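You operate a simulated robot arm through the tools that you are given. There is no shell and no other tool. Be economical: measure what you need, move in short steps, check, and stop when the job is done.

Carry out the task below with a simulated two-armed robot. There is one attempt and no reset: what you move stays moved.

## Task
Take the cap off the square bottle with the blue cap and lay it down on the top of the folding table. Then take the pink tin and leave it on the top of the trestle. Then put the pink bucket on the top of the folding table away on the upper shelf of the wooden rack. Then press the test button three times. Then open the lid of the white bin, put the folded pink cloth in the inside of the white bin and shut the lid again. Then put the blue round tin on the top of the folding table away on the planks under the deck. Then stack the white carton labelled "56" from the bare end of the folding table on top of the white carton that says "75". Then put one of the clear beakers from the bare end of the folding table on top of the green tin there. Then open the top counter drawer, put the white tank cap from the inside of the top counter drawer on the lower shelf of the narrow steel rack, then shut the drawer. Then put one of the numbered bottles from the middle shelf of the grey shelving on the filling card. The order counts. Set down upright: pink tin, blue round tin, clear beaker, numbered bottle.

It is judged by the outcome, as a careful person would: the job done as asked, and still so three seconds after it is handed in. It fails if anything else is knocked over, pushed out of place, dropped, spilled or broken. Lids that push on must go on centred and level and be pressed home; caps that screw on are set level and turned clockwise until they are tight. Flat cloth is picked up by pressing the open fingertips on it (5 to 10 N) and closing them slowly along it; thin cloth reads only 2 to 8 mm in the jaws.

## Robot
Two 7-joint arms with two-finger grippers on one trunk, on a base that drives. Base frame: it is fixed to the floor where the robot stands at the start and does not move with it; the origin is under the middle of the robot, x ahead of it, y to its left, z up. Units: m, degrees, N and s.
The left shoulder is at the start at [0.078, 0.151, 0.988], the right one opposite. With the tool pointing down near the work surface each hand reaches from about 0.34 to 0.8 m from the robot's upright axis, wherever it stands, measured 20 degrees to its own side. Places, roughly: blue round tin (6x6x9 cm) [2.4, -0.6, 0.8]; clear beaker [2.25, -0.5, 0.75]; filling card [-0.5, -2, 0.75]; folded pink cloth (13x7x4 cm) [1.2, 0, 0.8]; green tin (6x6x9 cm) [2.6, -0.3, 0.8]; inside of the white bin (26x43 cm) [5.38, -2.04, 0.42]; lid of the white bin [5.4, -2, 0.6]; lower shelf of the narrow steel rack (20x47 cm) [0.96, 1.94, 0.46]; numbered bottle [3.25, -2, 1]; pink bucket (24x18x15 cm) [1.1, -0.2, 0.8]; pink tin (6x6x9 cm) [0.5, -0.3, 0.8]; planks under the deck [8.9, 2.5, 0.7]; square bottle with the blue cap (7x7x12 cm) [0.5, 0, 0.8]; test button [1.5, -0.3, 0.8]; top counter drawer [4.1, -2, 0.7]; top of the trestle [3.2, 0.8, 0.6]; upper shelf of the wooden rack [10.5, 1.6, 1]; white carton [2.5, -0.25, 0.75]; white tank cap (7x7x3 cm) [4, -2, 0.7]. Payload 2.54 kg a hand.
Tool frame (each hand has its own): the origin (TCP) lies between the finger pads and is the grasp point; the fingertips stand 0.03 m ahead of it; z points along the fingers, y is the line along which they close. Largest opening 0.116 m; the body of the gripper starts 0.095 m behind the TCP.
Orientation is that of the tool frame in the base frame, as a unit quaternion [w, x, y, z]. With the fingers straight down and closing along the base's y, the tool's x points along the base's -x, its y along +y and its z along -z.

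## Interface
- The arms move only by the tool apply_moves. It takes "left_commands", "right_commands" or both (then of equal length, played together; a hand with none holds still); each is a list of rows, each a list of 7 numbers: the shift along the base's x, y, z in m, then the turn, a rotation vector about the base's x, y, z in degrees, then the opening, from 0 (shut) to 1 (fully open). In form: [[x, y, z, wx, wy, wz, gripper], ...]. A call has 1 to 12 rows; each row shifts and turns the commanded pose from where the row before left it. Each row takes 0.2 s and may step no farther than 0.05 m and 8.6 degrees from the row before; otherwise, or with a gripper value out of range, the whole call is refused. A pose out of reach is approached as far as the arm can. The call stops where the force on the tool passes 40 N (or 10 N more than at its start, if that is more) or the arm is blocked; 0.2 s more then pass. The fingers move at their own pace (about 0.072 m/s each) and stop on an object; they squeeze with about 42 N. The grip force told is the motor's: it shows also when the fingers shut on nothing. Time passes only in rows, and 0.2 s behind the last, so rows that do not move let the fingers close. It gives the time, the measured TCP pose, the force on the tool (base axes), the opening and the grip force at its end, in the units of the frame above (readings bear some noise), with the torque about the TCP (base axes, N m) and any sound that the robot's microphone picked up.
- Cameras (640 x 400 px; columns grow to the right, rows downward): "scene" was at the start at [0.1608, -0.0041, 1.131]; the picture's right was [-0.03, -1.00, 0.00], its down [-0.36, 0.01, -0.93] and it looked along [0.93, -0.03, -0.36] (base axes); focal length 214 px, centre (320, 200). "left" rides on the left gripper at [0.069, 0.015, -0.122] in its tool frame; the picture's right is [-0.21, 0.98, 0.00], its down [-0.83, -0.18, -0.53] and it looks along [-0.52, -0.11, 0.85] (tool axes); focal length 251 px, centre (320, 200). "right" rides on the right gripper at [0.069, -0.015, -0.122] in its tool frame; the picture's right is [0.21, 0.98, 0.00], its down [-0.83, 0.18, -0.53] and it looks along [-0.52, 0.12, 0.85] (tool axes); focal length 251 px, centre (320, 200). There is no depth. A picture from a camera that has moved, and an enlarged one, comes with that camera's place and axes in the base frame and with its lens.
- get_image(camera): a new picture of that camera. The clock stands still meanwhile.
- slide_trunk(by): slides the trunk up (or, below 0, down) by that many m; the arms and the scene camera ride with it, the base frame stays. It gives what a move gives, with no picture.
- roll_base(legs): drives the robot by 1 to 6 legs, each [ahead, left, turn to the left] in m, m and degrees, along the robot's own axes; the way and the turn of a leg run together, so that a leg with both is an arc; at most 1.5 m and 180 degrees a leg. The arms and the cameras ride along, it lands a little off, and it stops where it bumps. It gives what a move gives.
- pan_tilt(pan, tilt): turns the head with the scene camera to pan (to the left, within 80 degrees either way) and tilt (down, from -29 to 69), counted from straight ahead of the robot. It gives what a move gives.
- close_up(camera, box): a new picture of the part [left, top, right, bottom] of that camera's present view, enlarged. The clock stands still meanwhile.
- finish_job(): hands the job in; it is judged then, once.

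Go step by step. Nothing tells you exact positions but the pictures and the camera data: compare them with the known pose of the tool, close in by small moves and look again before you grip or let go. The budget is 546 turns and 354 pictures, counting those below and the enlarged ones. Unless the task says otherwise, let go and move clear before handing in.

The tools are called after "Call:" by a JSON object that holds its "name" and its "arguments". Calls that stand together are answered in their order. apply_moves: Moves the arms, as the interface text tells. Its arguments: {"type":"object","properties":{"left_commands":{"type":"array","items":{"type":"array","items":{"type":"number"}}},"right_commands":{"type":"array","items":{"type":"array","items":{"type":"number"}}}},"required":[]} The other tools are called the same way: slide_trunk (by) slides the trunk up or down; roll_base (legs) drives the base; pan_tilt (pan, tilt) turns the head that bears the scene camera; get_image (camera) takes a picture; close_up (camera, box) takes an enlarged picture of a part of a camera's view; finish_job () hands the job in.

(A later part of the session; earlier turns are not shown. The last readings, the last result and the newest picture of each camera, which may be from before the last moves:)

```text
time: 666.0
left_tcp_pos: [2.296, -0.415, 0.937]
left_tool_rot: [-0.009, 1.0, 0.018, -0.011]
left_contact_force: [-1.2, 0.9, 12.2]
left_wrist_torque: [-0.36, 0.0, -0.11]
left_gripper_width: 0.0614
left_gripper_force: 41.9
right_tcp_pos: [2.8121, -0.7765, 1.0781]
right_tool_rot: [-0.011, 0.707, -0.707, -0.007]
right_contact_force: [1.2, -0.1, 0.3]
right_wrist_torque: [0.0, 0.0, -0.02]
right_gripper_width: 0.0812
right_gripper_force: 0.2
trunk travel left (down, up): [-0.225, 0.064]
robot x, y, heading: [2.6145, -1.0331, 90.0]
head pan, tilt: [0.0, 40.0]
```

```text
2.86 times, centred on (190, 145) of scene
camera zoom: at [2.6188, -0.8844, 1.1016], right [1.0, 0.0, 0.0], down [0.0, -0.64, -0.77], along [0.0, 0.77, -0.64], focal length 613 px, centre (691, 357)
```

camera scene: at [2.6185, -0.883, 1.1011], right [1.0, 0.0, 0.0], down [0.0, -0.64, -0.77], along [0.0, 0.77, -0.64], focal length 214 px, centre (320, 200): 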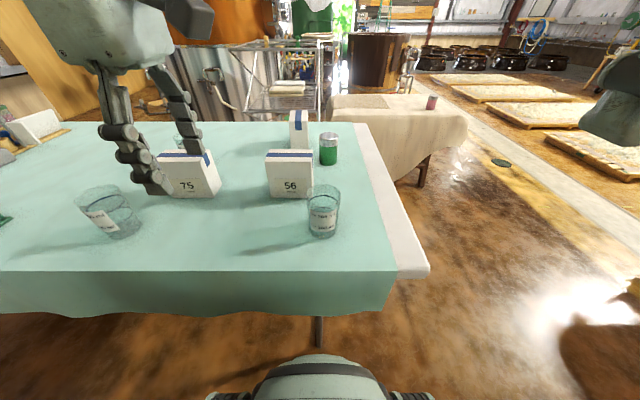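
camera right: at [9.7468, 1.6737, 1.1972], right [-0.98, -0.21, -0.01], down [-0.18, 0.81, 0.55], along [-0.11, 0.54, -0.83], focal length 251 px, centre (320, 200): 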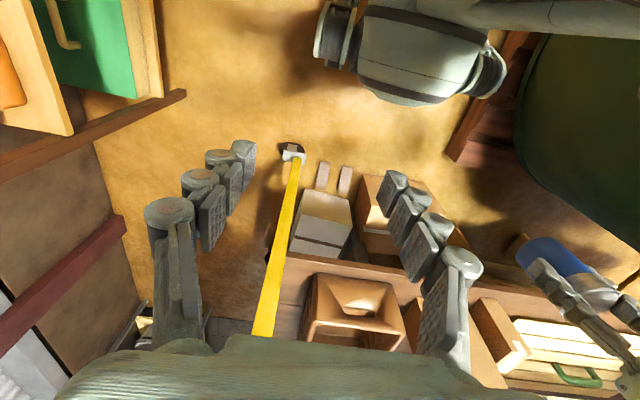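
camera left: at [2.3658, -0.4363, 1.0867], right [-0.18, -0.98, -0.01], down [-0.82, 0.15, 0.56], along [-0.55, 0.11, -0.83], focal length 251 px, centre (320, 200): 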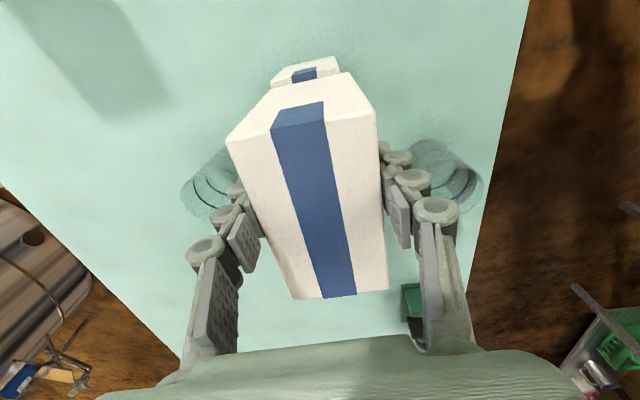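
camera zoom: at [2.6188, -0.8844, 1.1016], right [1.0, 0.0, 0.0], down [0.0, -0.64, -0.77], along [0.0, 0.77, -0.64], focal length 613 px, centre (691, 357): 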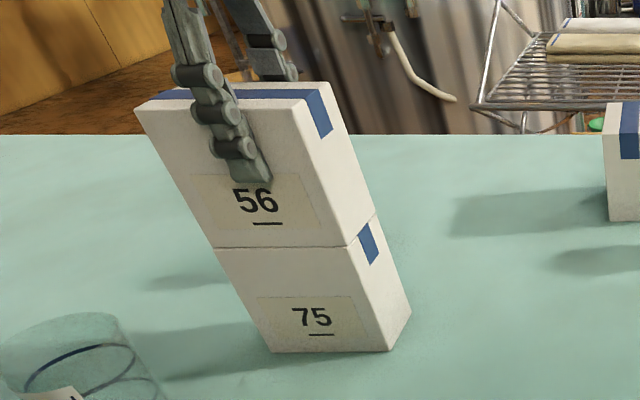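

Perfectly stacked. I'll release and rise.

Call:
{"name": "apply_moves", "arguments": {"left_commands": [[0, 0, 0.001, 0, 0, 0, 0.55], [0, 0, 0, 0, 0, 0, 0.7], [0, 0, 0, 0, 0, 0, 0.7], [0, 0, 0.03, 0, 0, 0, 0.7], [0, 0, 0.04, 0, 0, 0, 0.7], [0, 0, 0.04, 0, 0, 0, 0.7], [0.02, -0.03, 0, 0, 0, 0, 0.7], [0.03, -0.035, 0, 0, 0, 0, 0.7], [0.03, -0.035, 0, 0, 0, 0, 0.7]]}}

Call:
{"name": "get_image", "arguments": {"camera": "scene"}}

```text
time: 668.0
left_tcp_pos: [2.3742, -0.5163, 1.0472]
left_tool_rot: [-0.006, 1.0, 0.017, -0.012]
left_contact_force: [0.0, 0.2, 0.3]
left_wrist_torque: [0.01, 0.05, 0.02]
left_gripper_width: 0.0812
left_gripper_force: 0.1
right_tcp_pos: [2.8117, -0.7791, 1.0781]
right_tool_rot: [0.012, -0.707, 0.707, 0.007]
right_contact_force: [0.9, 0.2, 0.2]
right_wrist_torque: [0.02, -0.01, 0.01]
right_gripper_width: 0.0813
right_gripper_force: 0.1
trunk travel left (down, up): [-0.225, 0.064]
robot x, y, heading: [2.6197, -1.0355, 89.9]
head pan, tilt: [0.0, 40.0]
```

```text
145 pictures are left
camera scene: at [2.6186, -0.8836, 1.1013], right [1.0, 0.0, 0.0], down [0.0, -0.64, -0.77], along [0.0, 0.77, -0.64], focal length 214 px, centre (320, 200)
```

scene: 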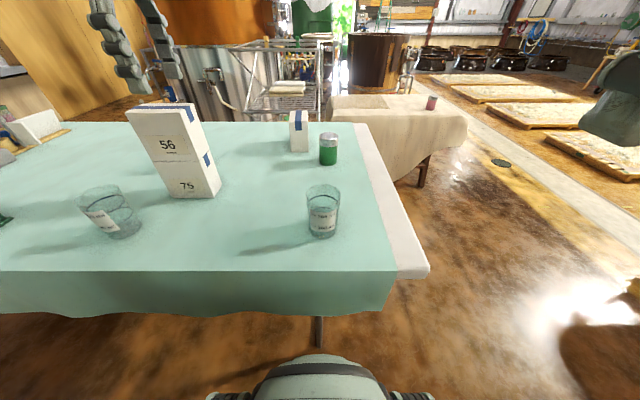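

Next: a beaker onto the green tin. I'll zoom in to locate the right beaker and tin.

Call:
{"name": "close_up", "arguments": {"camera": "scene", "box": [260, 95, 380, 255]}}

```text
2.50 times, centred on (320, 175) of scene
camera zoom: at [2.6186, -0.8836, 1.1013], right [1.0, 0.0, 0.0], down [0.0, -0.64, -0.77], along [0.0, 0.77, -0.64], focal length 536 px, centre (320, 262)
```

zoom: 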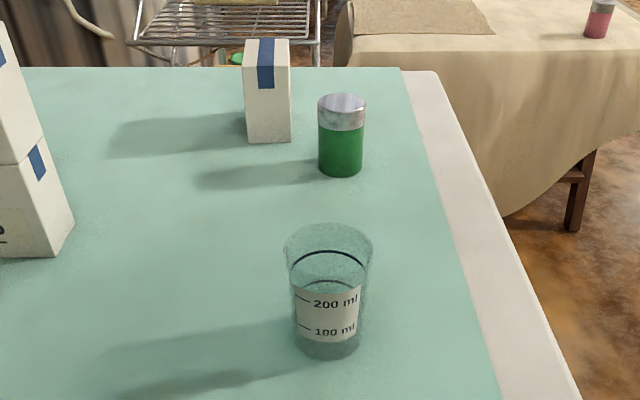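

Call:
{"name": "roll_base", "arguments": {"legs": [[0, -0.2, 0], [0.08, 0, 0]]}}

Call:
{"name": "get_image", "arguments": {"camera": "left"}}

```text
time: 671.3
left_tcp_pos: [2.5756, -0.4352, 1.0455]
left_tool_rot: [-0.007, 1.0, 0.016, -0.011]
left_contact_force: [-0.2, 0.5, -0.2]
left_wrist_torque: [-0.06, -0.04, 0.02]
left_gripper_width: 0.0813
left_gripper_force: 0.0
right_tcp_pos: [3.0129, -0.6972, 1.0781]
right_tool_rot: [0.01, -0.706, 0.708, 0.007]
right_contact_force: [0.0, 0.5, -0.1]
right_wrist_torque: [-0.04, -0.02, 0.01]
right_gripper_width: 0.0815
right_gripper_force: 0.2
trunk travel left (down, up): [-0.225, 0.064]
robot x, y, heading: [2.8184, -0.9591, 90.1]
head pan, tilt: [0.0, 40.0]
```

```text
143 pictures are left
camera left: at [2.6476, -0.4502, 1.1663], right [-0.18, -0.98, -0.01], down [-0.82, 0.15, 0.56], along [-0.54, 0.11, -0.83], focal length 251 px, centre (320, 200)
```

left: 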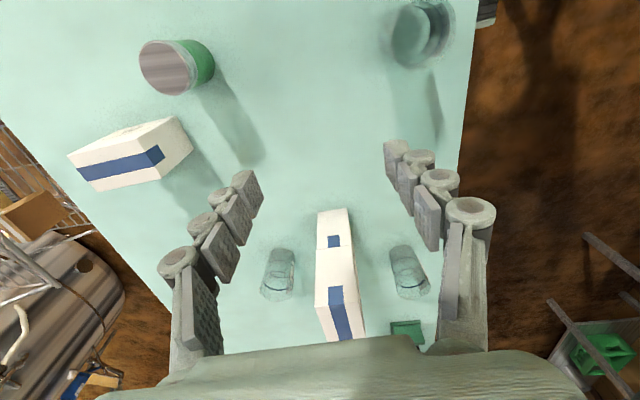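

Call:
{"name": "apply_moves", "arguments": {"left_commands": [[0.014, -0.034, -0.02, 0, 0, 0, 0.75], [0.014, -0.034, -0.02, 0, 0, 0, 0.75], [0.013, -0.034, -0.025, 0, 0, 0, 0.75], [0.013, -0.034, -0.025, 0, 0, 0, 0.75]]}}

Call:
{"name": "get_image", "arguments": {"camera": "left"}}

Call:
{"name": "close_up", "arguments": {"camera": "scene", "box": [160, 95, 320, 255]}}

```text
time: 672.3
left_tcp_pos: [2.6288, -0.5723, 0.9572]
left_tool_rot: [-0.008, 1.0, 0.018, -0.012]
left_contact_force: [-0.3, 0.1, -0.6]
left_wrist_torque: [0.03, -0.03, -0.02]
left_gripper_width: 0.0871
left_gripper_force: 0.0
right_tcp_pos: [3.0136, -0.6973, 1.0773]
right_tool_rot: [0.012, -0.707, 0.707, 0.007]
right_contact_force: [0.4, -0.4, 0.1]
right_wrist_torque: [-0.02, 0.03, 0.0]
right_gripper_width: 0.0814
right_gripper_force: 0.1
trunk travel left (down, up): [-0.225, 0.064]
robot x, y, heading: [2.8205, -0.9539, 89.9]
head pan, tilt: [0.0, 40.0]
```

```text
142 pictures are left
camera left: at [2.7009, -0.5874, 1.0768], right [-0.18, -0.98, -0.01], down [-0.82, 0.14, 0.56], along [-0.54, 0.11, -0.83], focal length 251 px, centre (320, 200)
```

left: 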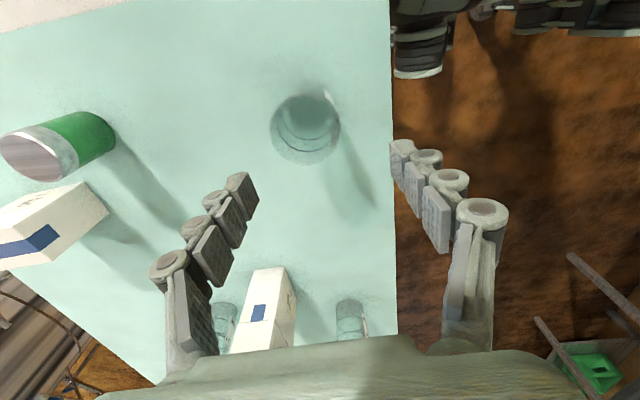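

```text
2.50 times, centred on (240, 175) of scene
camera zoom: at [2.8196, -0.8038, 1.1013], right [1.0, 0.0, 0.0], down [0.0, -0.64, -0.77], along [0.0, 0.77, -0.64], focal length 536 px, centre (520, 262)
```

zoom: 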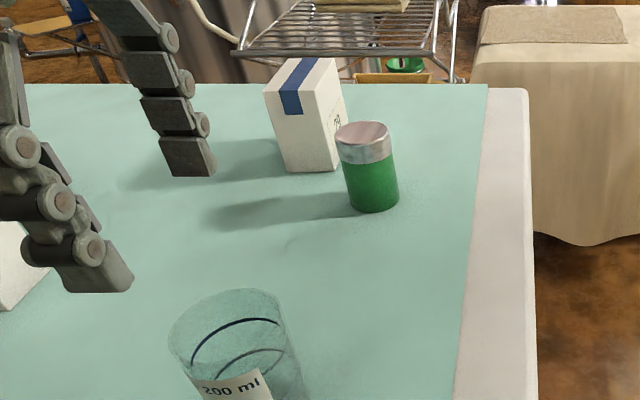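

Call:
{"name": "apply_moves", "arguments": {"left_commands": [[-0.002, 0.015, -0.03, 0, 0, 0, 0.8], [0, 0, -0.035, 0, 0, 0, 0.8]]}}

Call:
{"name": "get_image", "arguments": {"camera": "left"}}

```text
time: 672.9
left_tcp_pos: [2.6264, -0.5559, 0.8907]
left_tool_rot: [-0.008, 1.0, 0.017, -0.011]
left_contact_force: [-0.9, 1.1, 0.0]
left_wrist_torque: [-0.02, 0.04, -0.01]
left_gripper_width: 0.0925
left_gripper_force: 0.0
right_tcp_pos: [3.0128, -0.6974, 1.0777]
right_tool_rot: [0.01, -0.706, 0.708, 0.008]
right_contact_force: [0.7, -0.5, -0.7]
right_wrist_torque: [0.01, -0.03, 0.0]
right_gripper_width: 0.0815
right_gripper_force: 0.0
trunk travel left (down, up): [-0.225, 0.064]
robot x, y, heading: [2.825, -0.9562, 90.2]
head pan, tilt: [0.0, 40.0]
```

```text
140 pictures are left
camera left: at [2.6985, -0.5715, 1.011], right [-0.18, -0.98, -0.01], down [-0.82, 0.15, 0.56], along [-0.54, 0.11, -0.83], focal length 251 px, centre (320, 200)
```

left: 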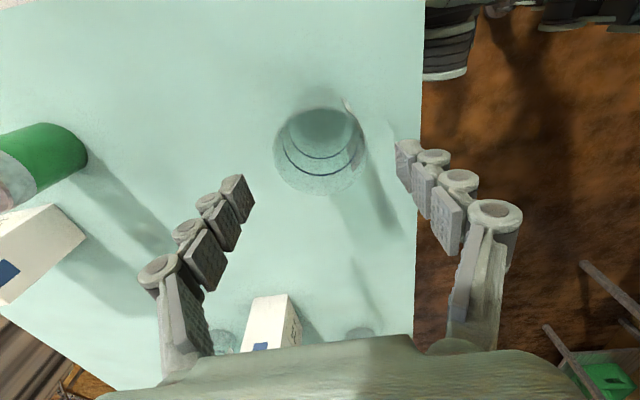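

Call:
{"name": "apply_moves", "arguments": {"left_commands": [[0.003, -0.001, -0.03, 0, 0, 0, 0.8], [0, 0, -0.03, 0, 0, 0, 0.8], [0, 0, -0.03, 0, 0, 0, 0.8], [0, 0, 0, 0, 0, 0, 0.6], [0, 0, 0, 0, 0, 0, 0.5], [0, 0, 0, 0, 0, 0, 0.4], [0, 0, 0, 0, 0, 0, 0.4], [0, 0, 0, 0, 0, 0, 0.4]]}}

Call:
{"name": "get_image", "arguments": {"camera": "left"}}

```text
time: 674.7
left_tcp_pos: [2.6292, -0.5568, 0.8006]
left_tool_rot: [-0.007, 1.0, 0.016, -0.012]
left_contact_force: [0.0, -0.4, 0.6]
left_wrist_torque: [-0.03, -0.01, 0.0]
left_gripper_width: 0.0657
left_gripper_force: 42.1
right_tcp_pos: [3.0129, -0.6978, 1.0781]
right_tool_rot: [0.012, -0.707, 0.708, 0.007]
right_contact_force: [-0.6, -0.2, 0.5]
right_wrist_torque: [-0.01, 0.0, -0.01]
right_gripper_width: 0.0809
right_gripper_force: 0.0
trunk travel left (down, up): [-0.225, 0.064]
robot x, y, heading: [2.8181, -0.9569, 89.8]
head pan, tilt: [0.0, 40.0]
```

```text
139 pictures are left
camera left: at [2.7018, -0.5725, 0.9214], right [-0.18, -0.98, -0.01], down [-0.82, 0.15, 0.56], along [-0.55, 0.11, -0.83], focal length 251 px, centre (320, 200)
```

left: 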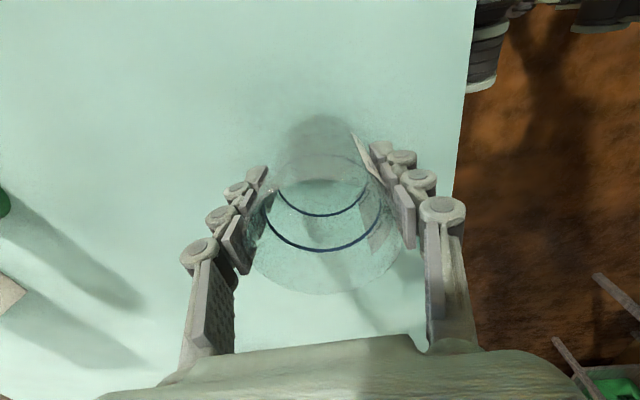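

Call:
{"name": "apply_moves", "arguments": {"left_commands": [[0, 0, 0.02, 0, 0, 0, 0.4], [0, 0, 0.035, 0, 0, 0, 0.4], [0, 0, 0.04, 0, 0, 0, 0.4], [0, 0, 0.04, 0, 0, 0, 0.4], [0.002, 0.04, 0, 0, 0, 0, 0.4], [0.002, 0.045, 0, 0, 0, 0, 0.4], [0.002, 0.045, 0, 0, 0, 0, 0.4], [0.002, 0.045, 0, 0, 0, 0, 0.4], [0.002, 0.045, 0, 0, 0, 0, 0.4]]}}

Call:
{"name": "close_up", "arguments": {"camera": "scene", "box": [180, 60, 360, 200]}}

Call:
{"name": "get_image", "arguments": {"camera": "left"}}

```text
time: 676.7
left_tcp_pos: [2.6393, -0.3379, 0.9364]
left_tool_rot: [-0.007, 1.0, 0.016, -0.013]
left_contact_force: [0.0, 0.2, -0.5]
left_wrist_torque: [-0.04, 0.04, 0.0]
left_gripper_width: 0.0656
left_gripper_force: 41.4
right_tcp_pos: [3.013, -0.6975, 1.0764]
right_tool_rot: [0.011, -0.707, 0.707, 0.006]
right_contact_force: [-0.1, 0.7, -0.5]
right_wrist_torque: [0.0, 0.01, -0.05]
right_gripper_width: 0.0813
right_gripper_force: 0.1
trunk travel left (down, up): [-0.225, 0.064]
robot x, y, heading: [2.818, -0.9585, 90.3]
head pan, tilt: [0.0, 40.0]
```

```text
2.86 times, centred on (270, 130) of scene
camera zoom: at [2.8198, -0.8034, 1.1011], right [1.0, 0.0, 0.0], down [0.0, -0.64, -0.77], along [0.0, 0.77, -0.64], focal length 613 px, centre (463, 400)
```

zoom: 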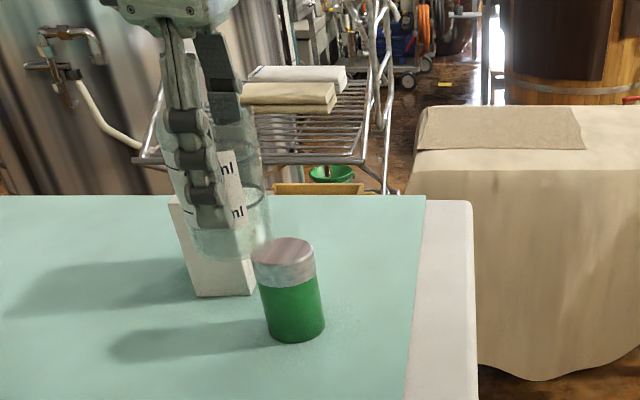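

```text
137 pictures are left
camera left: at [2.7122, -0.3534, 1.0557], right [-0.18, -0.98, -0.01], down [-0.82, 0.15, 0.56], along [-0.55, 0.11, -0.83], focal length 251 px, centre (320, 200)
```

left: 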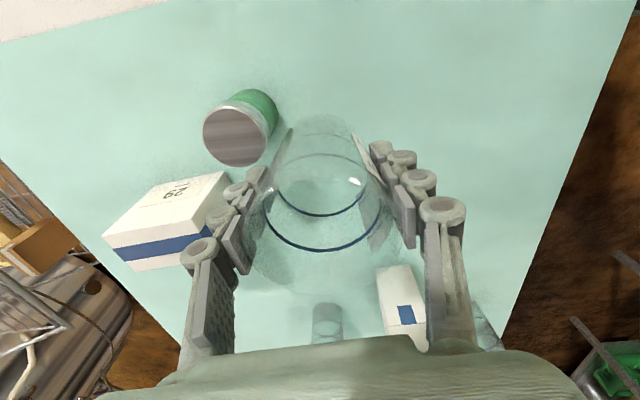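

Call:
{"name": "apply_moves", "arguments": {"left_commands": [[0.001, 0.025, 0, 0, 0, 0, 0.4], [0.001, 0.025, 0, 0, 0, 0, 0.4], [0.001, 0.03, 0, 0, 0, 0, 0.4], [0, 0, -0.02, 0, 0, 0, 0.4], [0, 0, 0, 0, 0, 0, 0.4]]}}

Call:
{"name": "close_up", "arguments": {"camera": "scene", "box": [200, 70, 320, 190]}}

Call:
{"name": "get_image", "arguments": {"camera": "left"}}

```text
time: 677.9
left_tcp_pos: [2.643, -0.2576, 0.9162]
left_tool_rot: [-0.007, 1.0, 0.017, -0.012]
left_contact_force: [0.4, 0.1, -0.3]
left_wrist_torque: [0.01, 0.04, 0.02]
left_gripper_width: 0.0654
left_gripper_force: 42.6
right_tcp_pos: [3.0142, -0.699, 1.0768]
right_tool_rot: [0.011, -0.706, 0.708, 0.007]
right_contact_force: [-0.5, 0.4, 0.1]
right_wrist_torque: [0.0, 0.0, 0.02]
right_gripper_width: 0.0811
right_gripper_force: 0.1
trunk travel left (down, up): [-0.225, 0.064]
robot x, y, heading: [2.8211, -0.9594, 90.2]
head pan, tilt: [0.0, 40.0]
```

```text
3.33 times, centred on (260, 130) of scene
camera zoom: at [2.8196, -0.8038, 1.1012], right [1.0, 0.0, 0.0], down [0.0, -0.64, -0.77], along [0.0, 0.77, -0.64], focal length 715 px, centre (520, 433)
```

zoom: 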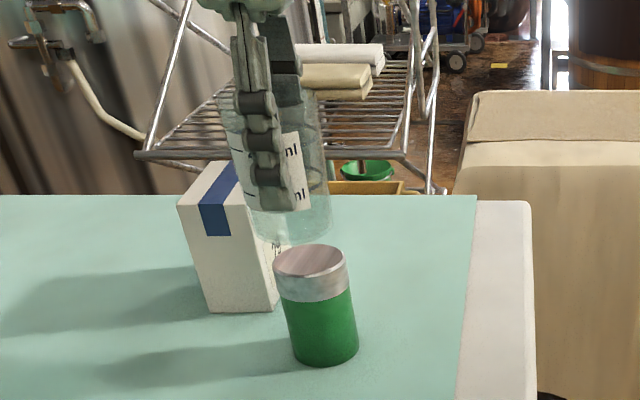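

```text
135 pictures are left
camera left: at [2.7159, -0.2725, 1.0366], right [-0.18, -0.98, -0.01], down [-0.82, 0.15, 0.56], along [-0.54, 0.11, -0.83], focal length 251 px, centre (320, 200)
```

left: 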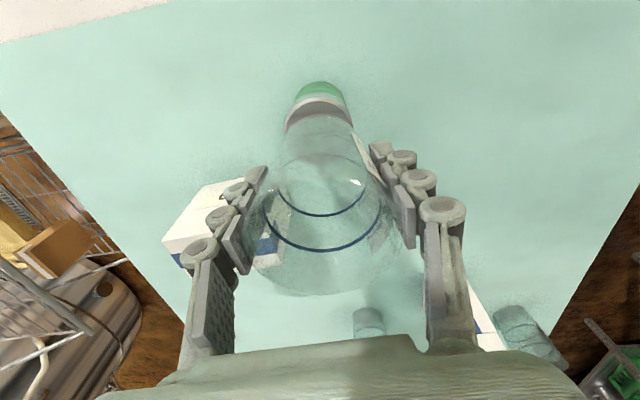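

Call:
{"name": "close_up", "arguments": {"camera": "left", "box": [250, 60, 400, 220]}}

Call:
{"name": "close_up", "arguments": {"camera": "scene", "box": [230, 90, 290, 170]}}

```text
2.50 times, centred on (325, 140) of left
camera zoom: at [2.7159, -0.2725, 1.0366], right [-0.18, -0.98, -0.01], down [-0.82, 0.15, 0.56], along [-0.54, 0.11, -0.83], focal length 629 px, centre (308, 350)
```

zoom: 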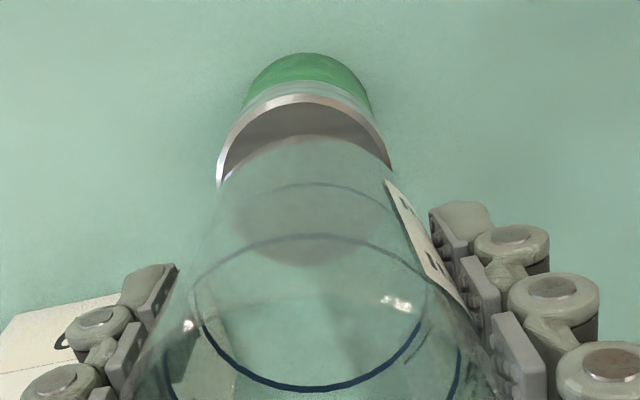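

```text
5.00 times, centred on (260, 130) of scene
camera zoom: at [2.8196, -0.8038, 1.1012], right [1.0, 0.0, 0.0], down [0.0, -0.64, -0.77], along [0.0, 0.77, -0.64], focal length 1072 px, centre (620, 550)
```

zoom: 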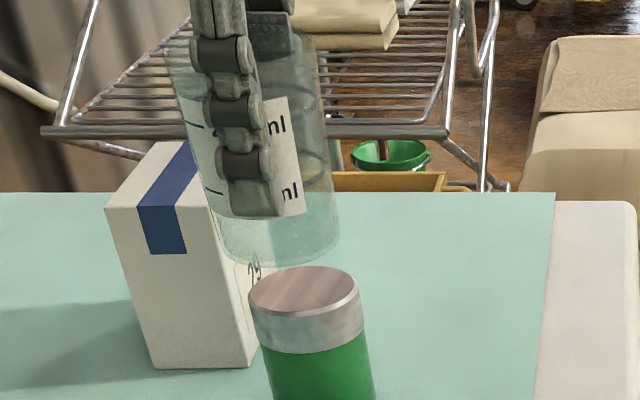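

Comparing both views, the beaker base is about 9 mm left of the tin's centre; y agrees. I'll shift +9 mm in x and lower.

Call:
{"name": "apply_moves", "arguments": {"left_commands": [[0.009, 0, 0, 0, 0, 0, 0.4], [0, 0, -0.01, 0, 0, 0, 0.4], [0, 0, 0, 0, 0, 0, 0.4]]}}

Call:
{"name": "close_up", "arguments": {"camera": "left", "box": [250, 60, 400, 220]}}

Call:
{"name": "close_up", "arguments": {"camera": "scene", "box": [230, 90, 290, 170]}}

```text
time: 678.7
left_tcp_pos: [2.6521, -0.2575, 0.9076]
left_tool_rot: [-0.006, 1.0, 0.017, -0.011]
left_contact_force: [0.7, 0.1, -0.8]
left_wrist_torque: [-0.01, 0.01, 0.03]
left_gripper_width: 0.0654
left_gripper_force: 42.6
right_tcp_pos: [3.014, -0.6969, 1.0769]
right_tool_rot: [0.01, -0.706, 0.708, 0.007]
right_contact_force: [-0.1, -0.4, 0.2]
right_wrist_torque: [-0.04, -0.02, 0.03]
right_gripper_width: 0.0811
right_gripper_force: 0.0
trunk travel left (down, up): [-0.225, 0.064]
robot x, y, heading: [2.8206, -0.9557, 90.0]
head pan, tilt: [0.0, 40.0]
```

```text
2.50 times, centred on (325, 140) of left
camera zoom: at [2.7249, -0.2727, 1.0266], right [-0.18, -0.98, -0.01], down [-0.82, 0.15, 0.56], along [-0.54, 0.11, -0.83], focal length 629 px, centre (308, 350)
```

zoom: 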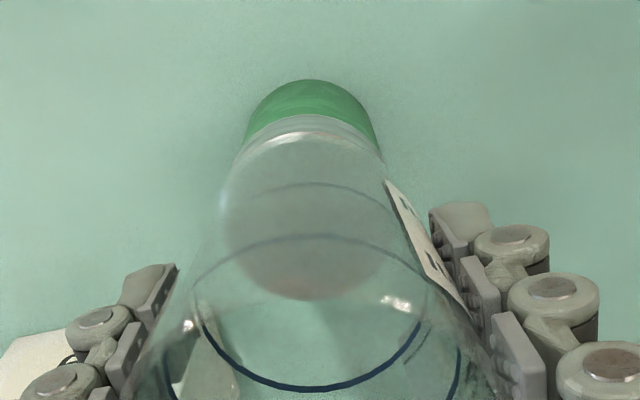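

```text
5.00 times, centred on (260, 130) of scene
camera zoom: at [2.8196, -0.8037, 1.1012], right [1.0, 0.0, 0.0], down [0.0, -0.64, -0.77], along [0.0, 0.77, -0.64], focal length 1072 px, centre (620, 550)
```

zoom: 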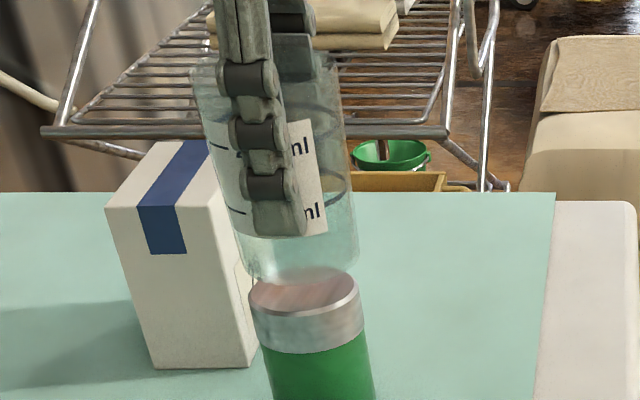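

Aligned. Lower gently to contact.

Call:
{"name": "apply_moves", "arguments": {"left_commands": [[0, 0, -0.006, 0, 0, 0, 0.4], [0, 0, -0.004, 0, 0, 0, 0.4], [0, 0, -0.003, 0, 0, 0, 0.4], [0, 0, 0, 0, 0, 0, 0.4]]}}

Call:
{"name": "apply_moves", "arguments": {"left_commands": [[0, 0, -0.002, 0, 0, 0, 0.4], [0, 0, -0.002, 0, 0, 0, 0.4], [0, 0, 0, 0, 0, 0, 0.4]]}}

Call:
{"name": "close_up", "arguments": {"camera": "scene", "box": [230, 90, 290, 170]}}

```text
time: 679.7
left_tcp_pos: [2.6528, -0.2569, 0.8937]
left_tool_rot: [-0.006, 1.0, 0.017, -0.012]
left_contact_force: [0.2, -0.7, -1.1]
left_wrist_torque: [-0.02, 0.0, 0.03]
left_gripper_width: 0.0654
left_gripper_force: 42.0
right_tcp_pos: [3.0128, -0.6976, 1.0765]
right_tool_rot: [0.01, -0.707, 0.708, 0.008]
right_contact_force: [0.2, 0.0, -0.5]
right_wrist_torque: [-0.01, 0.0, 0.01]
right_gripper_width: 0.0812
right_gripper_force: 0.0
trunk travel left (down, up): [-0.225, 0.064]
robot x, y, heading: [2.8197, -0.9578, 90.1]
head pan, tilt: [0.0, 40.0]
```

```text
time: 680.5
left_tcp_pos: [2.6534, -0.2598, 0.8901]
left_tool_rot: [-0.008, 1.0, 0.016, -0.011]
left_contact_force: [0.0, 0.1, 6.6]
left_wrist_torque: [-0.12, 0.11, -0.02]
left_gripper_width: 0.0656
left_gripper_force: 42.1
right_tcp_pos: [3.0139, -0.6976, 1.0777]
right_tool_rot: [0.011, -0.707, 0.707, 0.007]
right_contact_force: [-0.6, -0.6, -0.2]
right_wrist_torque: [-0.02, 0.02, -0.03]
right_gripper_width: 0.0811
right_gripper_force: 0.1
trunk travel left (down, up): [-0.225, 0.064]
robot x, y, heading: [2.8167, -0.9559, 90.1]
head pan, tilt: [0.0, 40.0]
```

```text
5.00 times, centred on (260, 130) of scene
camera zoom: at [2.8197, -0.8043, 1.1014], right [1.0, 0.0, 0.0], down [0.0, -0.64, -0.77], along [0.0, 0.77, -0.64], focal length 1072 px, centre (620, 550)
```

zoom: 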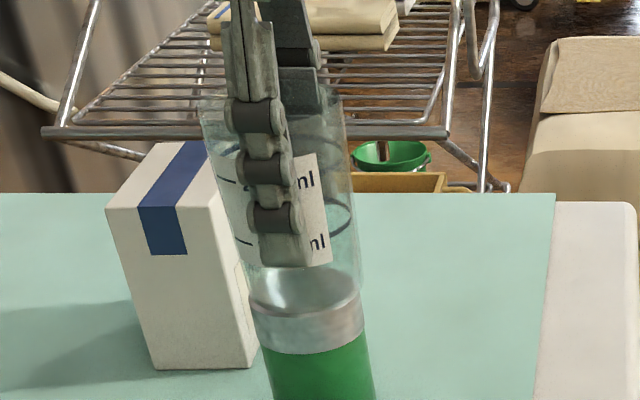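

Seated on the tin. I'll release slowly and rise straight up.

Call:
{"name": "apply_moves", "arguments": {"left_commands": [[0, 0, 0.0005, 0, 0, 0, 0.5], [0, 0, 0, 0, 0, 0, 0.6], [0, 0, 0, 0, 0, 0, 0.7], [0, 0, 0, 0, 0, 0, 0.8], [0, 0, 0, 0, 0, 0, 0.8], [0, 0, 0.03, 0, 0, 0, 0.8], [0, 0, 0.035, 0, 0, 0, 0.8], [0, 0, 0.035, 0, 0, 0, 0.8], [0, -0.03, 0.02, 0, 0, 0, 0.8], [0, -0.045, 0, 0, 0, 0, 0.8], [0, -0.045, 0, 0, 0, 0, 0.8]]}}

Call:
{"name": "get_image", "arguments": {"camera": "scene"}}

```text
time: 682.9
left_tcp_pos: [2.6518, -0.3777, 1.0097]
left_tool_rot: [-0.007, 1.0, 0.018, -0.011]
left_contact_force: [0.4, -0.2, 0.7]
left_wrist_torque: [0.03, 0.02, 0.0]
left_gripper_width: 0.0927
left_gripper_force: 0.1
right_tcp_pos: [3.0125, -0.6971, 1.078]
right_tool_rot: [0.011, -0.706, 0.708, 0.006]
right_contact_force: [0.4, 0.3, 0.0]
right_wrist_torque: [-0.01, 0.01, 0.01]
right_gripper_width: 0.0812
right_gripper_force: 0.0
trunk travel left (down, up): [-0.225, 0.064]
robot x, y, heading: [2.8181, -0.9556, 89.7]
head pan, tilt: [0.0, 40.0]
```

```text
129 pictures are left
camera scene: at [2.8195, -0.8041, 1.1013], right [1.0, 0.0, 0.0], down [0.0, -0.64, -0.77], along [0.0, 0.77, -0.64], focal length 214 px, centre (320, 200)
```

scene: 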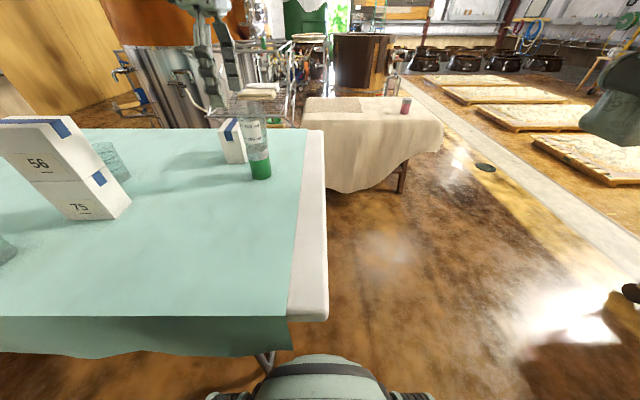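

The beaker stands on the tin. Next is the counter drawer: I'll drive there and face the counter.

Call:
{"name": "apply_moves", "arguments": {"left_commands": [[0, -0.04, 0, 0, 0, -8.5, 1], [0, -0.04, 0, 0, 0, -8.5, 1], [0, -0.03, 0, 0, 0, -8.5, 1], [0, -0.03, 0, 0, 0, -8.5, 1], [0, 0, 0, 0, 0, -8.5, 1], [0, 0, 0, 0, 0, -8.5, 1], [0, 0, 0, 0, 0, -8.5, 1], [0, 0, 0, 0, 0, -8.5, 1], [0, 0, 0, 0, 0, -8.5, 1], [0, 0, 0, 0, 0, -8.5, 1], [0, 0, 0, 0, 0, -5, 1]]}}

Call:
{"name": "roll_base", "arguments": {"legs": [[-0.25, 0, 0], [0, 0, -90], [0, 0, -90], [0, 1.25, 0]]}}

Call:
{"name": "get_image", "arguments": {"camera": "scene"}}

```text
time: 685.3
left_tcp_pos: [2.6514, -0.5178, 1.0097]
left_tool_rot: [-0.012, 0.718, -0.696, -0.004]
left_contact_force: [0.3, -0.1, 0.0]
left_wrist_torque: [0.0, 0.0, 0.0]
left_gripper_width: 0.1162
left_gripper_force: 0.0
right_tcp_pos: [3.0135, -0.6972, 1.0781]
right_tool_rot: [0.012, -0.706, 0.708, 0.008]
right_contact_force: [-0.2, 0.2, 0.3]
right_wrist_torque: [0.0, -0.02, 0.03]
right_gripper_width: 0.0811
right_gripper_force: 0.1
trunk travel left (down, up): [-0.225, 0.064]
robot x, y, heading: [2.8172, -0.9543, 89.8]
head pan, tilt: [0.0, 40.0]
```

```text
time: 706.9
left_tcp_pos: [4.2473, -1.6474, 1.0103]
left_tool_rot: [0.004, 0.695, 0.719, -0.013]
left_contact_force: [1.0, -0.7, -0.2]
left_wrist_torque: [-0.01, -0.01, 0.0]
left_gripper_width: 0.1162
left_gripper_force: 0.1
right_tcp_pos: [3.8867, -1.4675, 1.0775]
right_tool_rot: [0.006, 0.707, 0.707, -0.011]
right_contact_force: [-0.2, 0.2, 0.2]
right_wrist_torque: [0.01, 0.01, 0.0]
right_gripper_width: 0.0811
right_gripper_force: 0.1
trunk travel left (down, up): [-0.225, 0.064]
robot x, y, heading: [4.0787, -1.2083, -90.0]
head pan, tilt: [0.0, 40.0]
```

```text
128 pictures are left
camera scene: at [4.0784, -1.3639, 1.1012], right [-1.0, 0.0, 0.0], down [0.0, 0.64, -0.77], along [0.0, -0.77, -0.64], focal length 214 px, centre (320, 200)
```

scene: 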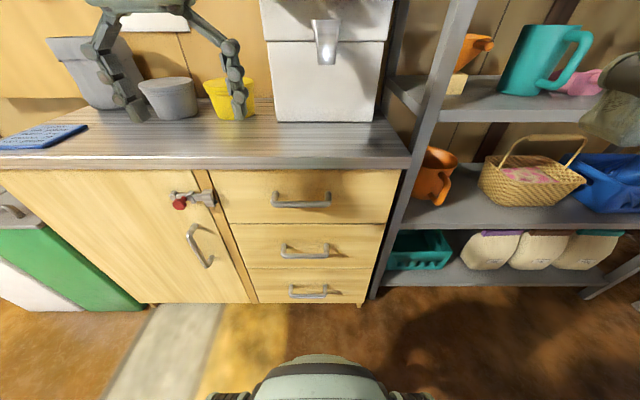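

Call:
{"name": "close_up", "arguments": {"camera": "scene", "box": [150, 150, 420, 310]}}

```text
2.37 times, centred on (285, 230) of scene
camera zoom: at [4.0784, -1.3639, 1.1012], right [-1.0, 0.0, 0.0], down [0.0, 0.64, -0.77], along [0.0, -0.77, -0.64], focal length 508 px, centre (403, 129)
```

zoom: 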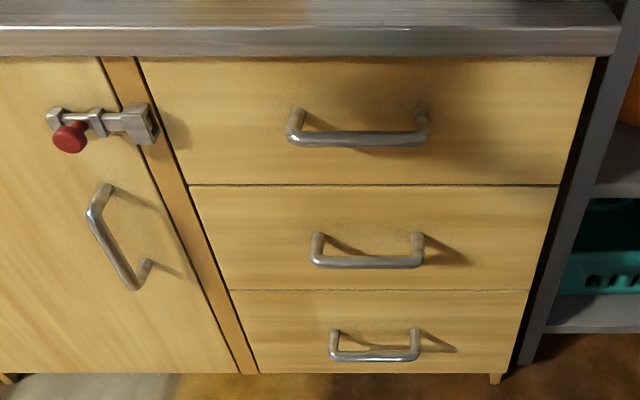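

Call:
{"name": "get_image", "arguments": {"camera": "left"}}

Call:
{"name": "get_image", "arguments": {"camera": "right"}}

```text
126 pictures are left
camera left: at [4.2606, -1.5751, 1.1303], right [0.98, -0.18, -0.01], down [-0.15, -0.82, 0.56], along [-0.11, -0.55, -0.83], focal length 251 px, centre (320, 200)
```

left: 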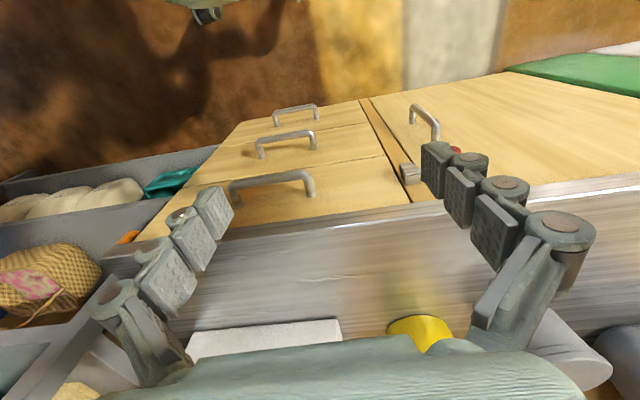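

```text
125 pictures are left
camera right: at [3.8711, -1.394, 1.1972], right [0.98, 0.21, -0.01], down [0.18, -0.81, 0.55], along [0.11, -0.54, -0.83], focal length 251 px, centre (320, 200)
```

right: 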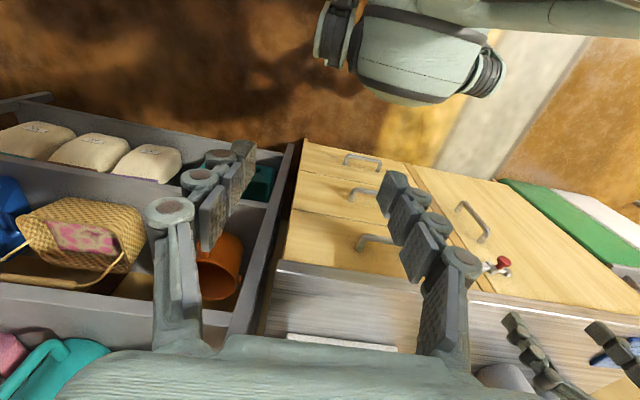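

The top drawer's bar handle is at about (4.125, −1.786, 0.725), under the counter's overhang. I'll shift right, then yaw the left hand 90° and pitch it forward to grip the bar from the front.

Call:
{"name": "roll_base", "arguments": {"legs": [[0, -0.1, 0]]}}

Call:
{"name": "apply_moves", "arguments": {"left_commands": [[0, 0.01, -0.01, 0, 0, 8.5, 0.5], [0, 0.01, -0.01, 0, 0, 8.5, 0.5], [0, 0.01, -0.01, 0, 0, 8.5, 0.5], [0, 0.01, -0.01, 0, 0, 8.5, 0.5], [0, 0, -0.01, 0, 0, 8.5, 0.5], [0, 0, -0.01, 0, 0, 8.5, 0.5], [0, 0, -0.01, 0, 0, 8.5, 0.5], [0, 0, -0.01, 0, 0, 8.5, 0.5], [0, 0, -0.01, 0, 0, 8.5, 0.5], [0, 0, -0.01, 0, 0, 8.5, 0.5], [0, 0, -0.01, 0, 0, 3.5, 0.5]]}}

Call:
{"name": "apply_moves", "arguments": {"left_commands": [[0, 0, -0.01, -7.5, 0, 0, 0.5], [0, 0, -0.02, -7.5, 0, 0, 0.5], [0, 0, -0.02, -7.5, 0, 0, 0.5], [0, 0, -0.02, -7.5, 0, 0, 0.5], [0, 0, -0.02, -7.5, 0, 0, 0.5], [0, 0, -0.02, -7.5, 0, 0, 0.5], [0, 0, -0.01, -7.5, 0, 0, 0.5], [0, 0, 0, -7.5, 0, 0, 0.5]]}}

Call:
{"name": "get_image", "arguments": {"camera": "scene"}}

Call:
{"name": "get_image", "arguments": {"camera": "left"}}

```text
time: 708.5
left_tcp_pos: [4.1443, -1.6473, 1.0114]
left_tool_rot: [0.004, 0.694, 0.719, -0.014]
left_contact_force: [0.4, -0.1, 0.2]
left_wrist_torque: [-0.01, -0.02, -0.01]
left_gripper_width: 0.1161
left_gripper_force: 0.0
right_tcp_pos: [3.7845, -1.4668, 1.0772]
right_tool_rot: [0.008, 0.707, 0.707, -0.011]
right_contact_force: [-0.2, -0.8, -0.1]
right_wrist_torque: [-0.02, -0.01, 0.0]
right_gripper_width: 0.0812
right_gripper_force: 0.1
trunk travel left (down, up): [-0.225, 0.064]
robot x, y, heading: [3.9798, -1.2099, -90.3]
head pan, tilt: [0.0, 40.0]
```

```text
time: 710.9
left_tcp_pos: [4.1455, -1.6069, 0.9011]
left_tool_rot: [0.011, -0.006, 1.0, -0.007]
left_contact_force: [0.4, -0.6, 0.2]
left_wrist_torque: [0.01, 0.0, 0.03]
left_gripper_width: 0.058
left_gripper_force: 0.2
right_tcp_pos: [3.7846, -1.4666, 1.0777]
right_tool_rot: [0.007, 0.708, 0.706, -0.01]
right_contact_force: [-0.4, -0.7, 0.3]
right_wrist_torque: [-0.01, 0.0, -0.01]
right_gripper_width: 0.081
right_gripper_force: 0.0
trunk travel left (down, up): [-0.225, 0.064]
robot x, y, heading: [3.9805, -1.21, -90.1]
head pan, tilt: [0.0, 40.0]
```

```text
time: 712.7
left_tcp_pos: [4.1177, -1.6017, 0.8631]
left_tool_rot: [0.012, 0.036, 0.983, -0.181]
left_contact_force: [0.0, 0.6, -0.6]
left_wrist_torque: [-0.04, -0.01, 0.02]
left_gripper_width: 0.0582
left_gripper_force: 0.3
left hand out of reach, approached as far as the arm can: row 3, 4, 5, 6, 7, 8
right_tcp_pos: [3.7829, -1.4657, 1.0766]
right_tool_rot: [0.008, 0.707, 0.707, -0.011]
right_contact_force: [0.5, 0.6, 0.8]
right_wrist_torque: [-0.07, -0.02, -0.03]
right_gripper_width: 0.0814
right_gripper_force: 0.0
trunk travel left (down, up): [-0.225, 0.064]
robot x, y, heading: [3.9761, -1.2057, -90.1]
head pan, tilt: [0.0, 40.0]
```

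```text
124 pictures are left
camera scene: at [3.9758, -1.3624, 1.1016], right [-1.0, 0.0, 0.0], down [0.0, 0.64, -0.77], along [0.0, -0.77, -0.64], focal length 214 px, centre (320, 200)
```

scene: 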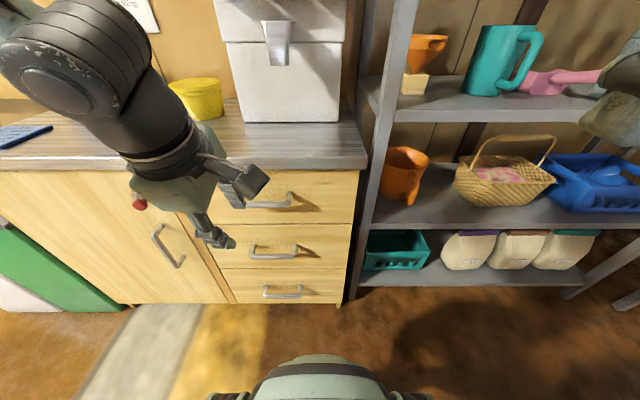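

```text
123 pictures are left
camera left: at [4.0496, -1.5397, 0.9696], right [0.29, 0.9, -0.34], down [0.8, -0.03, 0.59], along [0.52, -0.44, -0.73], focal length 251 px, centre (320, 200)
```

left: 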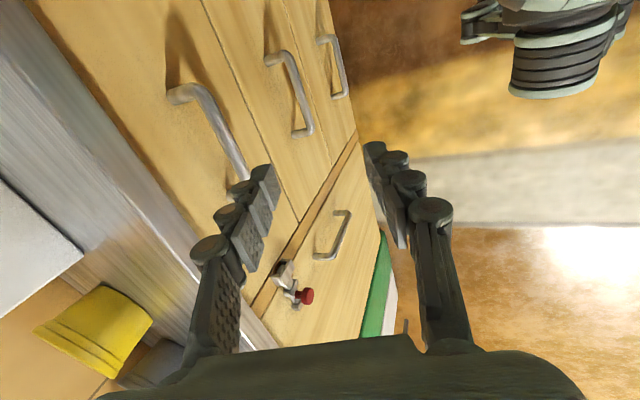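

Too close; I'll back up 0.15 m and extend while pitching.

Call:
{"name": "roll_base", "arguments": {"legs": [[-0.15, 0, 0]]}}

Call:
{"name": "apply_moves", "arguments": {"left_commands": [[0, -0.02, -0.01, 0, 0, 0, 0.5], [0, -0.03, -0.01, -5, 0, 0, 0.5], [0, -0.03, -0.01, -7, 0, 0, 0.5], [0, -0.03, -0.01, -7, 0, 0, 0.5], [0, -0.03, -0.01, -7, 0, 0, 0.5], [0, -0.03, -0.01, -7, 0, 0, 0.5], [0, -0.02, 0, -6, 0, 0, 0.5]]}}

Call:
{"name": "get_image", "arguments": {"camera": "scene"}}

Call:
{"name": "get_image", "arguments": {"camera": "left"}}

```text
time: 714.1
left_tcp_pos: [4.1193, -1.4534, 0.863]
left_tool_rot: [0.011, 0.036, 0.983, -0.179]
left_contact_force: [0.3, -0.1, 0.5]
left_wrist_torque: [0.0, 0.0, 0.0]
left_gripper_width: 0.0579
left_gripper_force: 0.0
right_tcp_pos: [3.7846, -1.3181, 1.0781]
right_tool_rot: [0.007, 0.707, 0.707, -0.011]
right_contact_force: [-0.6, -0.4, 0.3]
right_wrist_torque: [-0.05, 0.0, 0.02]
right_gripper_width: 0.0814
right_gripper_force: 0.1
trunk travel left (down, up): [-0.225, 0.064]
robot x, y, heading: [3.9774, -1.0611, -90.3]
head pan, tilt: [0.0, 40.0]
```

```text
time: 715.7
left_tcp_pos: [4.1235, -1.617, 0.8214]
left_tool_rot: [0.02, 0.032, 0.895, -0.444]
left_contact_force: [0.2, -0.5, 0.1]
left_wrist_torque: [0.05, 0.02, -0.03]
left_gripper_width: 0.058
left_gripper_force: 0.1
left hand out of reach, approached as far as the arm can: row 2, 3, 4
right_tcp_pos: [3.7844, -1.3198, 1.0775]
right_tool_rot: [0.006, 0.708, 0.706, -0.011]
right_contact_force: [0.0, -0.4, -0.8]
right_wrist_torque: [0.04, 0.04, -0.03]
right_gripper_width: 0.0814
right_gripper_force: 0.1
trunk travel left (down, up): [-0.225, 0.064]
robot x, y, heading: [3.9787, -1.0598, -90.4]
head pan, tilt: [0.0, 40.0]
```

```text
122 pictures are left
camera scene: at [3.978, -1.2159, 1.101], right [-1.0, 0.0, 0.0], down [0.0, 0.64, -0.77], along [0.0, -0.77, -0.64], focal length 214 px, centre (320, 200)
```

scene: 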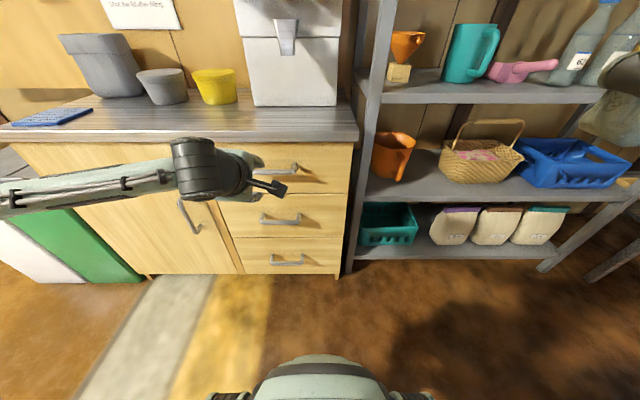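

```text
121 pictures are left
camera left: at [4.0545, -1.5094, 0.8789], right [0.29, 0.58, -0.76], down [0.81, 0.28, 0.52], along [0.52, -0.76, -0.39], focal length 251 px, centre (320, 200)
```

left: 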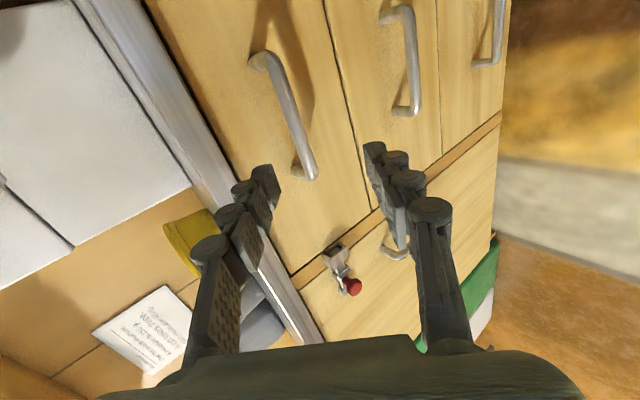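

Call:
{"name": "apply_moves", "arguments": {"left_commands": [[0, -0.035, -0.018, 0, 0, 0, 0.5], [-0.001, -0.035, -0.018, 0, 0, 0, 0.5], [-0.001, -0.035, -0.018, 0, 0, 0, 0.5]]}}

Call:
{"name": "get_image", "arguments": {"camera": "left"}}

Call:
{"name": "close_up", "arguments": {"camera": "scene", "box": [160, 110, 360, 230]}}

```text
time: 716.5
left_tcp_pos: [4.1228, -1.7205, 0.7657]
left_tool_rot: [0.02, 0.032, 0.897, -0.441]
left_contact_force: [-0.1, -0.4, 0.4]
left_wrist_torque: [0.04, -0.04, 0.03]
left_gripper_width: 0.0579
left_gripper_force: 0.3
right_tcp_pos: [3.7845, -1.3193, 1.0765]
right_tool_rot: [0.007, 0.708, 0.706, -0.011]
right_contact_force: [-0.4, -0.4, -0.1]
right_wrist_torque: [-0.03, -0.01, 0.0]
right_gripper_width: 0.0815
right_gripper_force: 0.0
trunk travel left (down, up): [-0.225, 0.064]
robot x, y, heading: [3.9772, -1.0619, -90.3]
head pan, tilt: [0.0, 40.0]
```

```text
120 pictures are left
camera left: at [4.0522, -1.6134, 0.8234], right [0.29, 0.59, -0.76], down [0.8, 0.28, 0.52], along [0.52, -0.76, -0.39], focal length 251 px, centre (320, 200)
```

left: 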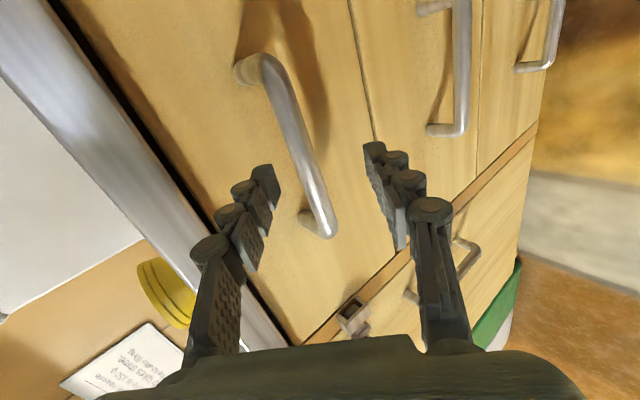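

```text
3.20 times, centred on (260, 170) of scene
camera zoom: at [3.9773, -1.2155, 1.1012], right [-1.0, 0.0, 0.0], down [0.0, 0.64, -0.77], along [0.0, -0.77, -0.64], focal length 686 px, centre (512, 296)
```

zoom: 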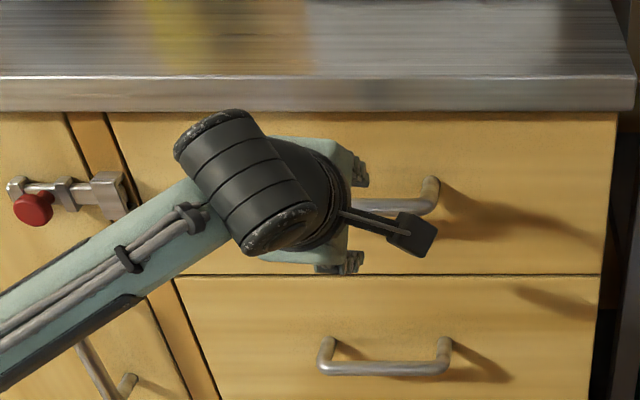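

Call:
{"name": "apply_moves", "arguments": {"left_commands": [[-0.002, -0.028, -0.009, 0, 0, 0, 0.5], [0, -0.027, -0.01, 0, 0, 0, 0.5], [0, 0, 0, 0, 0, 0, 0.5]]}}

Call:
{"name": "get_image", "arguments": {"camera": "left"}}

```text
time: 717.3
left_tcp_pos: [4.1173, -1.7762, 0.746]
left_tool_rot: [0.021, 0.033, 0.896, -0.441]
left_contact_force: [-1.2, 1.1, 0.5]
left_wrist_torque: [-0.04, -0.07, 0.02]
left_gripper_width: 0.0595
left_gripper_force: 0.1
right_tcp_pos: [3.7846, -1.3184, 1.0778]
right_tool_rot: [0.007, 0.708, 0.707, -0.011]
right_contact_force: [-0.3, -0.2, -0.4]
right_wrist_torque: [0.02, -0.02, -0.01]
right_gripper_width: 0.0812
right_gripper_force: 0.1
trunk travel left (down, up): [-0.225, 0.064]
robot x, y, heading: [3.9782, -1.0642, -90.0]
head pan, tilt: [0.0, 40.0]
```

```text
118 pictures are left
camera left: at [4.0492, -1.6682, 0.8047], right [0.29, 0.59, -0.76], down [0.81, 0.28, 0.52], along [0.52, -0.76, -0.39], focal length 251 px, centre (320, 200)
```

left: 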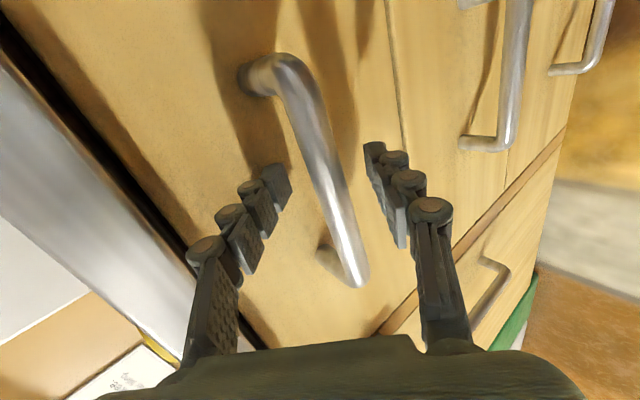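

Call:
{"name": "apply_moves", "arguments": {"left_commands": [[0, 0.003, 0, 0, 0, 0, 0.3], [0, 0, 0, 0, 0, 0, 0.1], [0, 0, 0, 0, 0, 0, 0], [0, 0, 0, 0, 0, 0, 0]]}}

Call:
{"name": "get_image", "arguments": {"camera": "left"}}

```text
time: 718.3
left_tcp_pos: [4.1191, -1.7719, 0.7428]
left_tool_rot: [0.02, 0.032, 0.898, -0.438]
left_contact_force: [2.6, 25.0, -15.8]
left_wrist_torque: [-0.08, 0.81, 0.62]
left_gripper_width: 0.0177
left_gripper_force: 41.9
right_tcp_pos: [3.7846, -1.3185, 1.0787]
right_tool_rot: [0.007, 0.708, 0.706, -0.011]
right_contact_force: [0.7, 0.6, -0.2]
right_wrist_torque: [-0.01, -0.01, 0.01]
right_gripper_width: 0.0812
right_gripper_force: 0.1
trunk travel left (down, up): [-0.225, 0.064]
robot x, y, heading: [3.9746, -1.0608, -90.2]
head pan, tilt: [0.0, 40.0]
```

```text
117 pictures are left
camera left: at [4.0497, -1.6638, 0.8016], right [0.29, 0.59, -0.75], down [0.81, 0.28, 0.53], along [0.52, -0.76, -0.4], focal length 251 px, centre (320, 200)
```

left: 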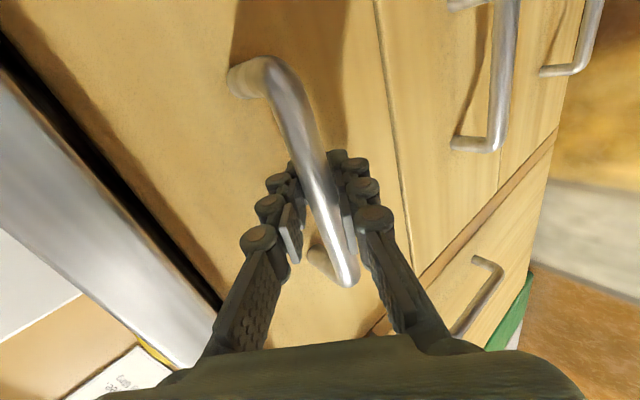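

Gripped. I'll pull by backing the base gently.

Call:
{"name": "roll_base", "arguments": {"legs": [[-0.06, 0, 0]]}}

Call:
{"name": "get_image", "arguments": {"camera": "scene"}}

```text
time: 719.3
left_tcp_pos: [4.1185, -1.7156, 0.7426]
left_tool_rot: [0.021, 0.032, 0.898, -0.438]
left_contact_force: [-0.6, 0.9, -22.9]
left_wrist_torque: [-0.01, 0.67, 0.75]
left_gripper_width: 0.0176
left_gripper_force: 42.6
right_tcp_pos: [3.7851, -1.2609, 1.0774]
right_tool_rot: [0.006, 0.708, 0.707, -0.01]
right_contact_force: [0.2, -0.2, 0.5]
right_wrist_torque: [-0.01, -0.01, -0.01]
right_gripper_width: 0.0811
right_gripper_force: 0.1
trunk travel left (down, up): [-0.225, 0.064]
robot x, y, heading: [3.977, -1.0043, -90.2]
head pan, tilt: [0.0, 40.0]
```

```text
116 pictures are left
camera scene: at [3.9779, -1.1583, 1.1007], right [-1.0, 0.0, 0.0], down [0.0, 0.64, -0.76], along [0.0, -0.76, -0.64], focal length 214 px, centre (320, 200)
```

scene: 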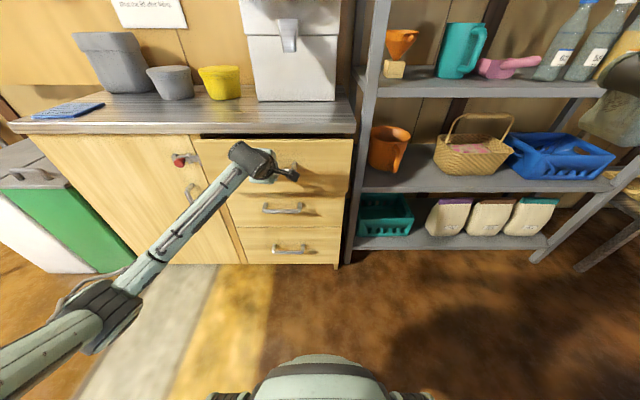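

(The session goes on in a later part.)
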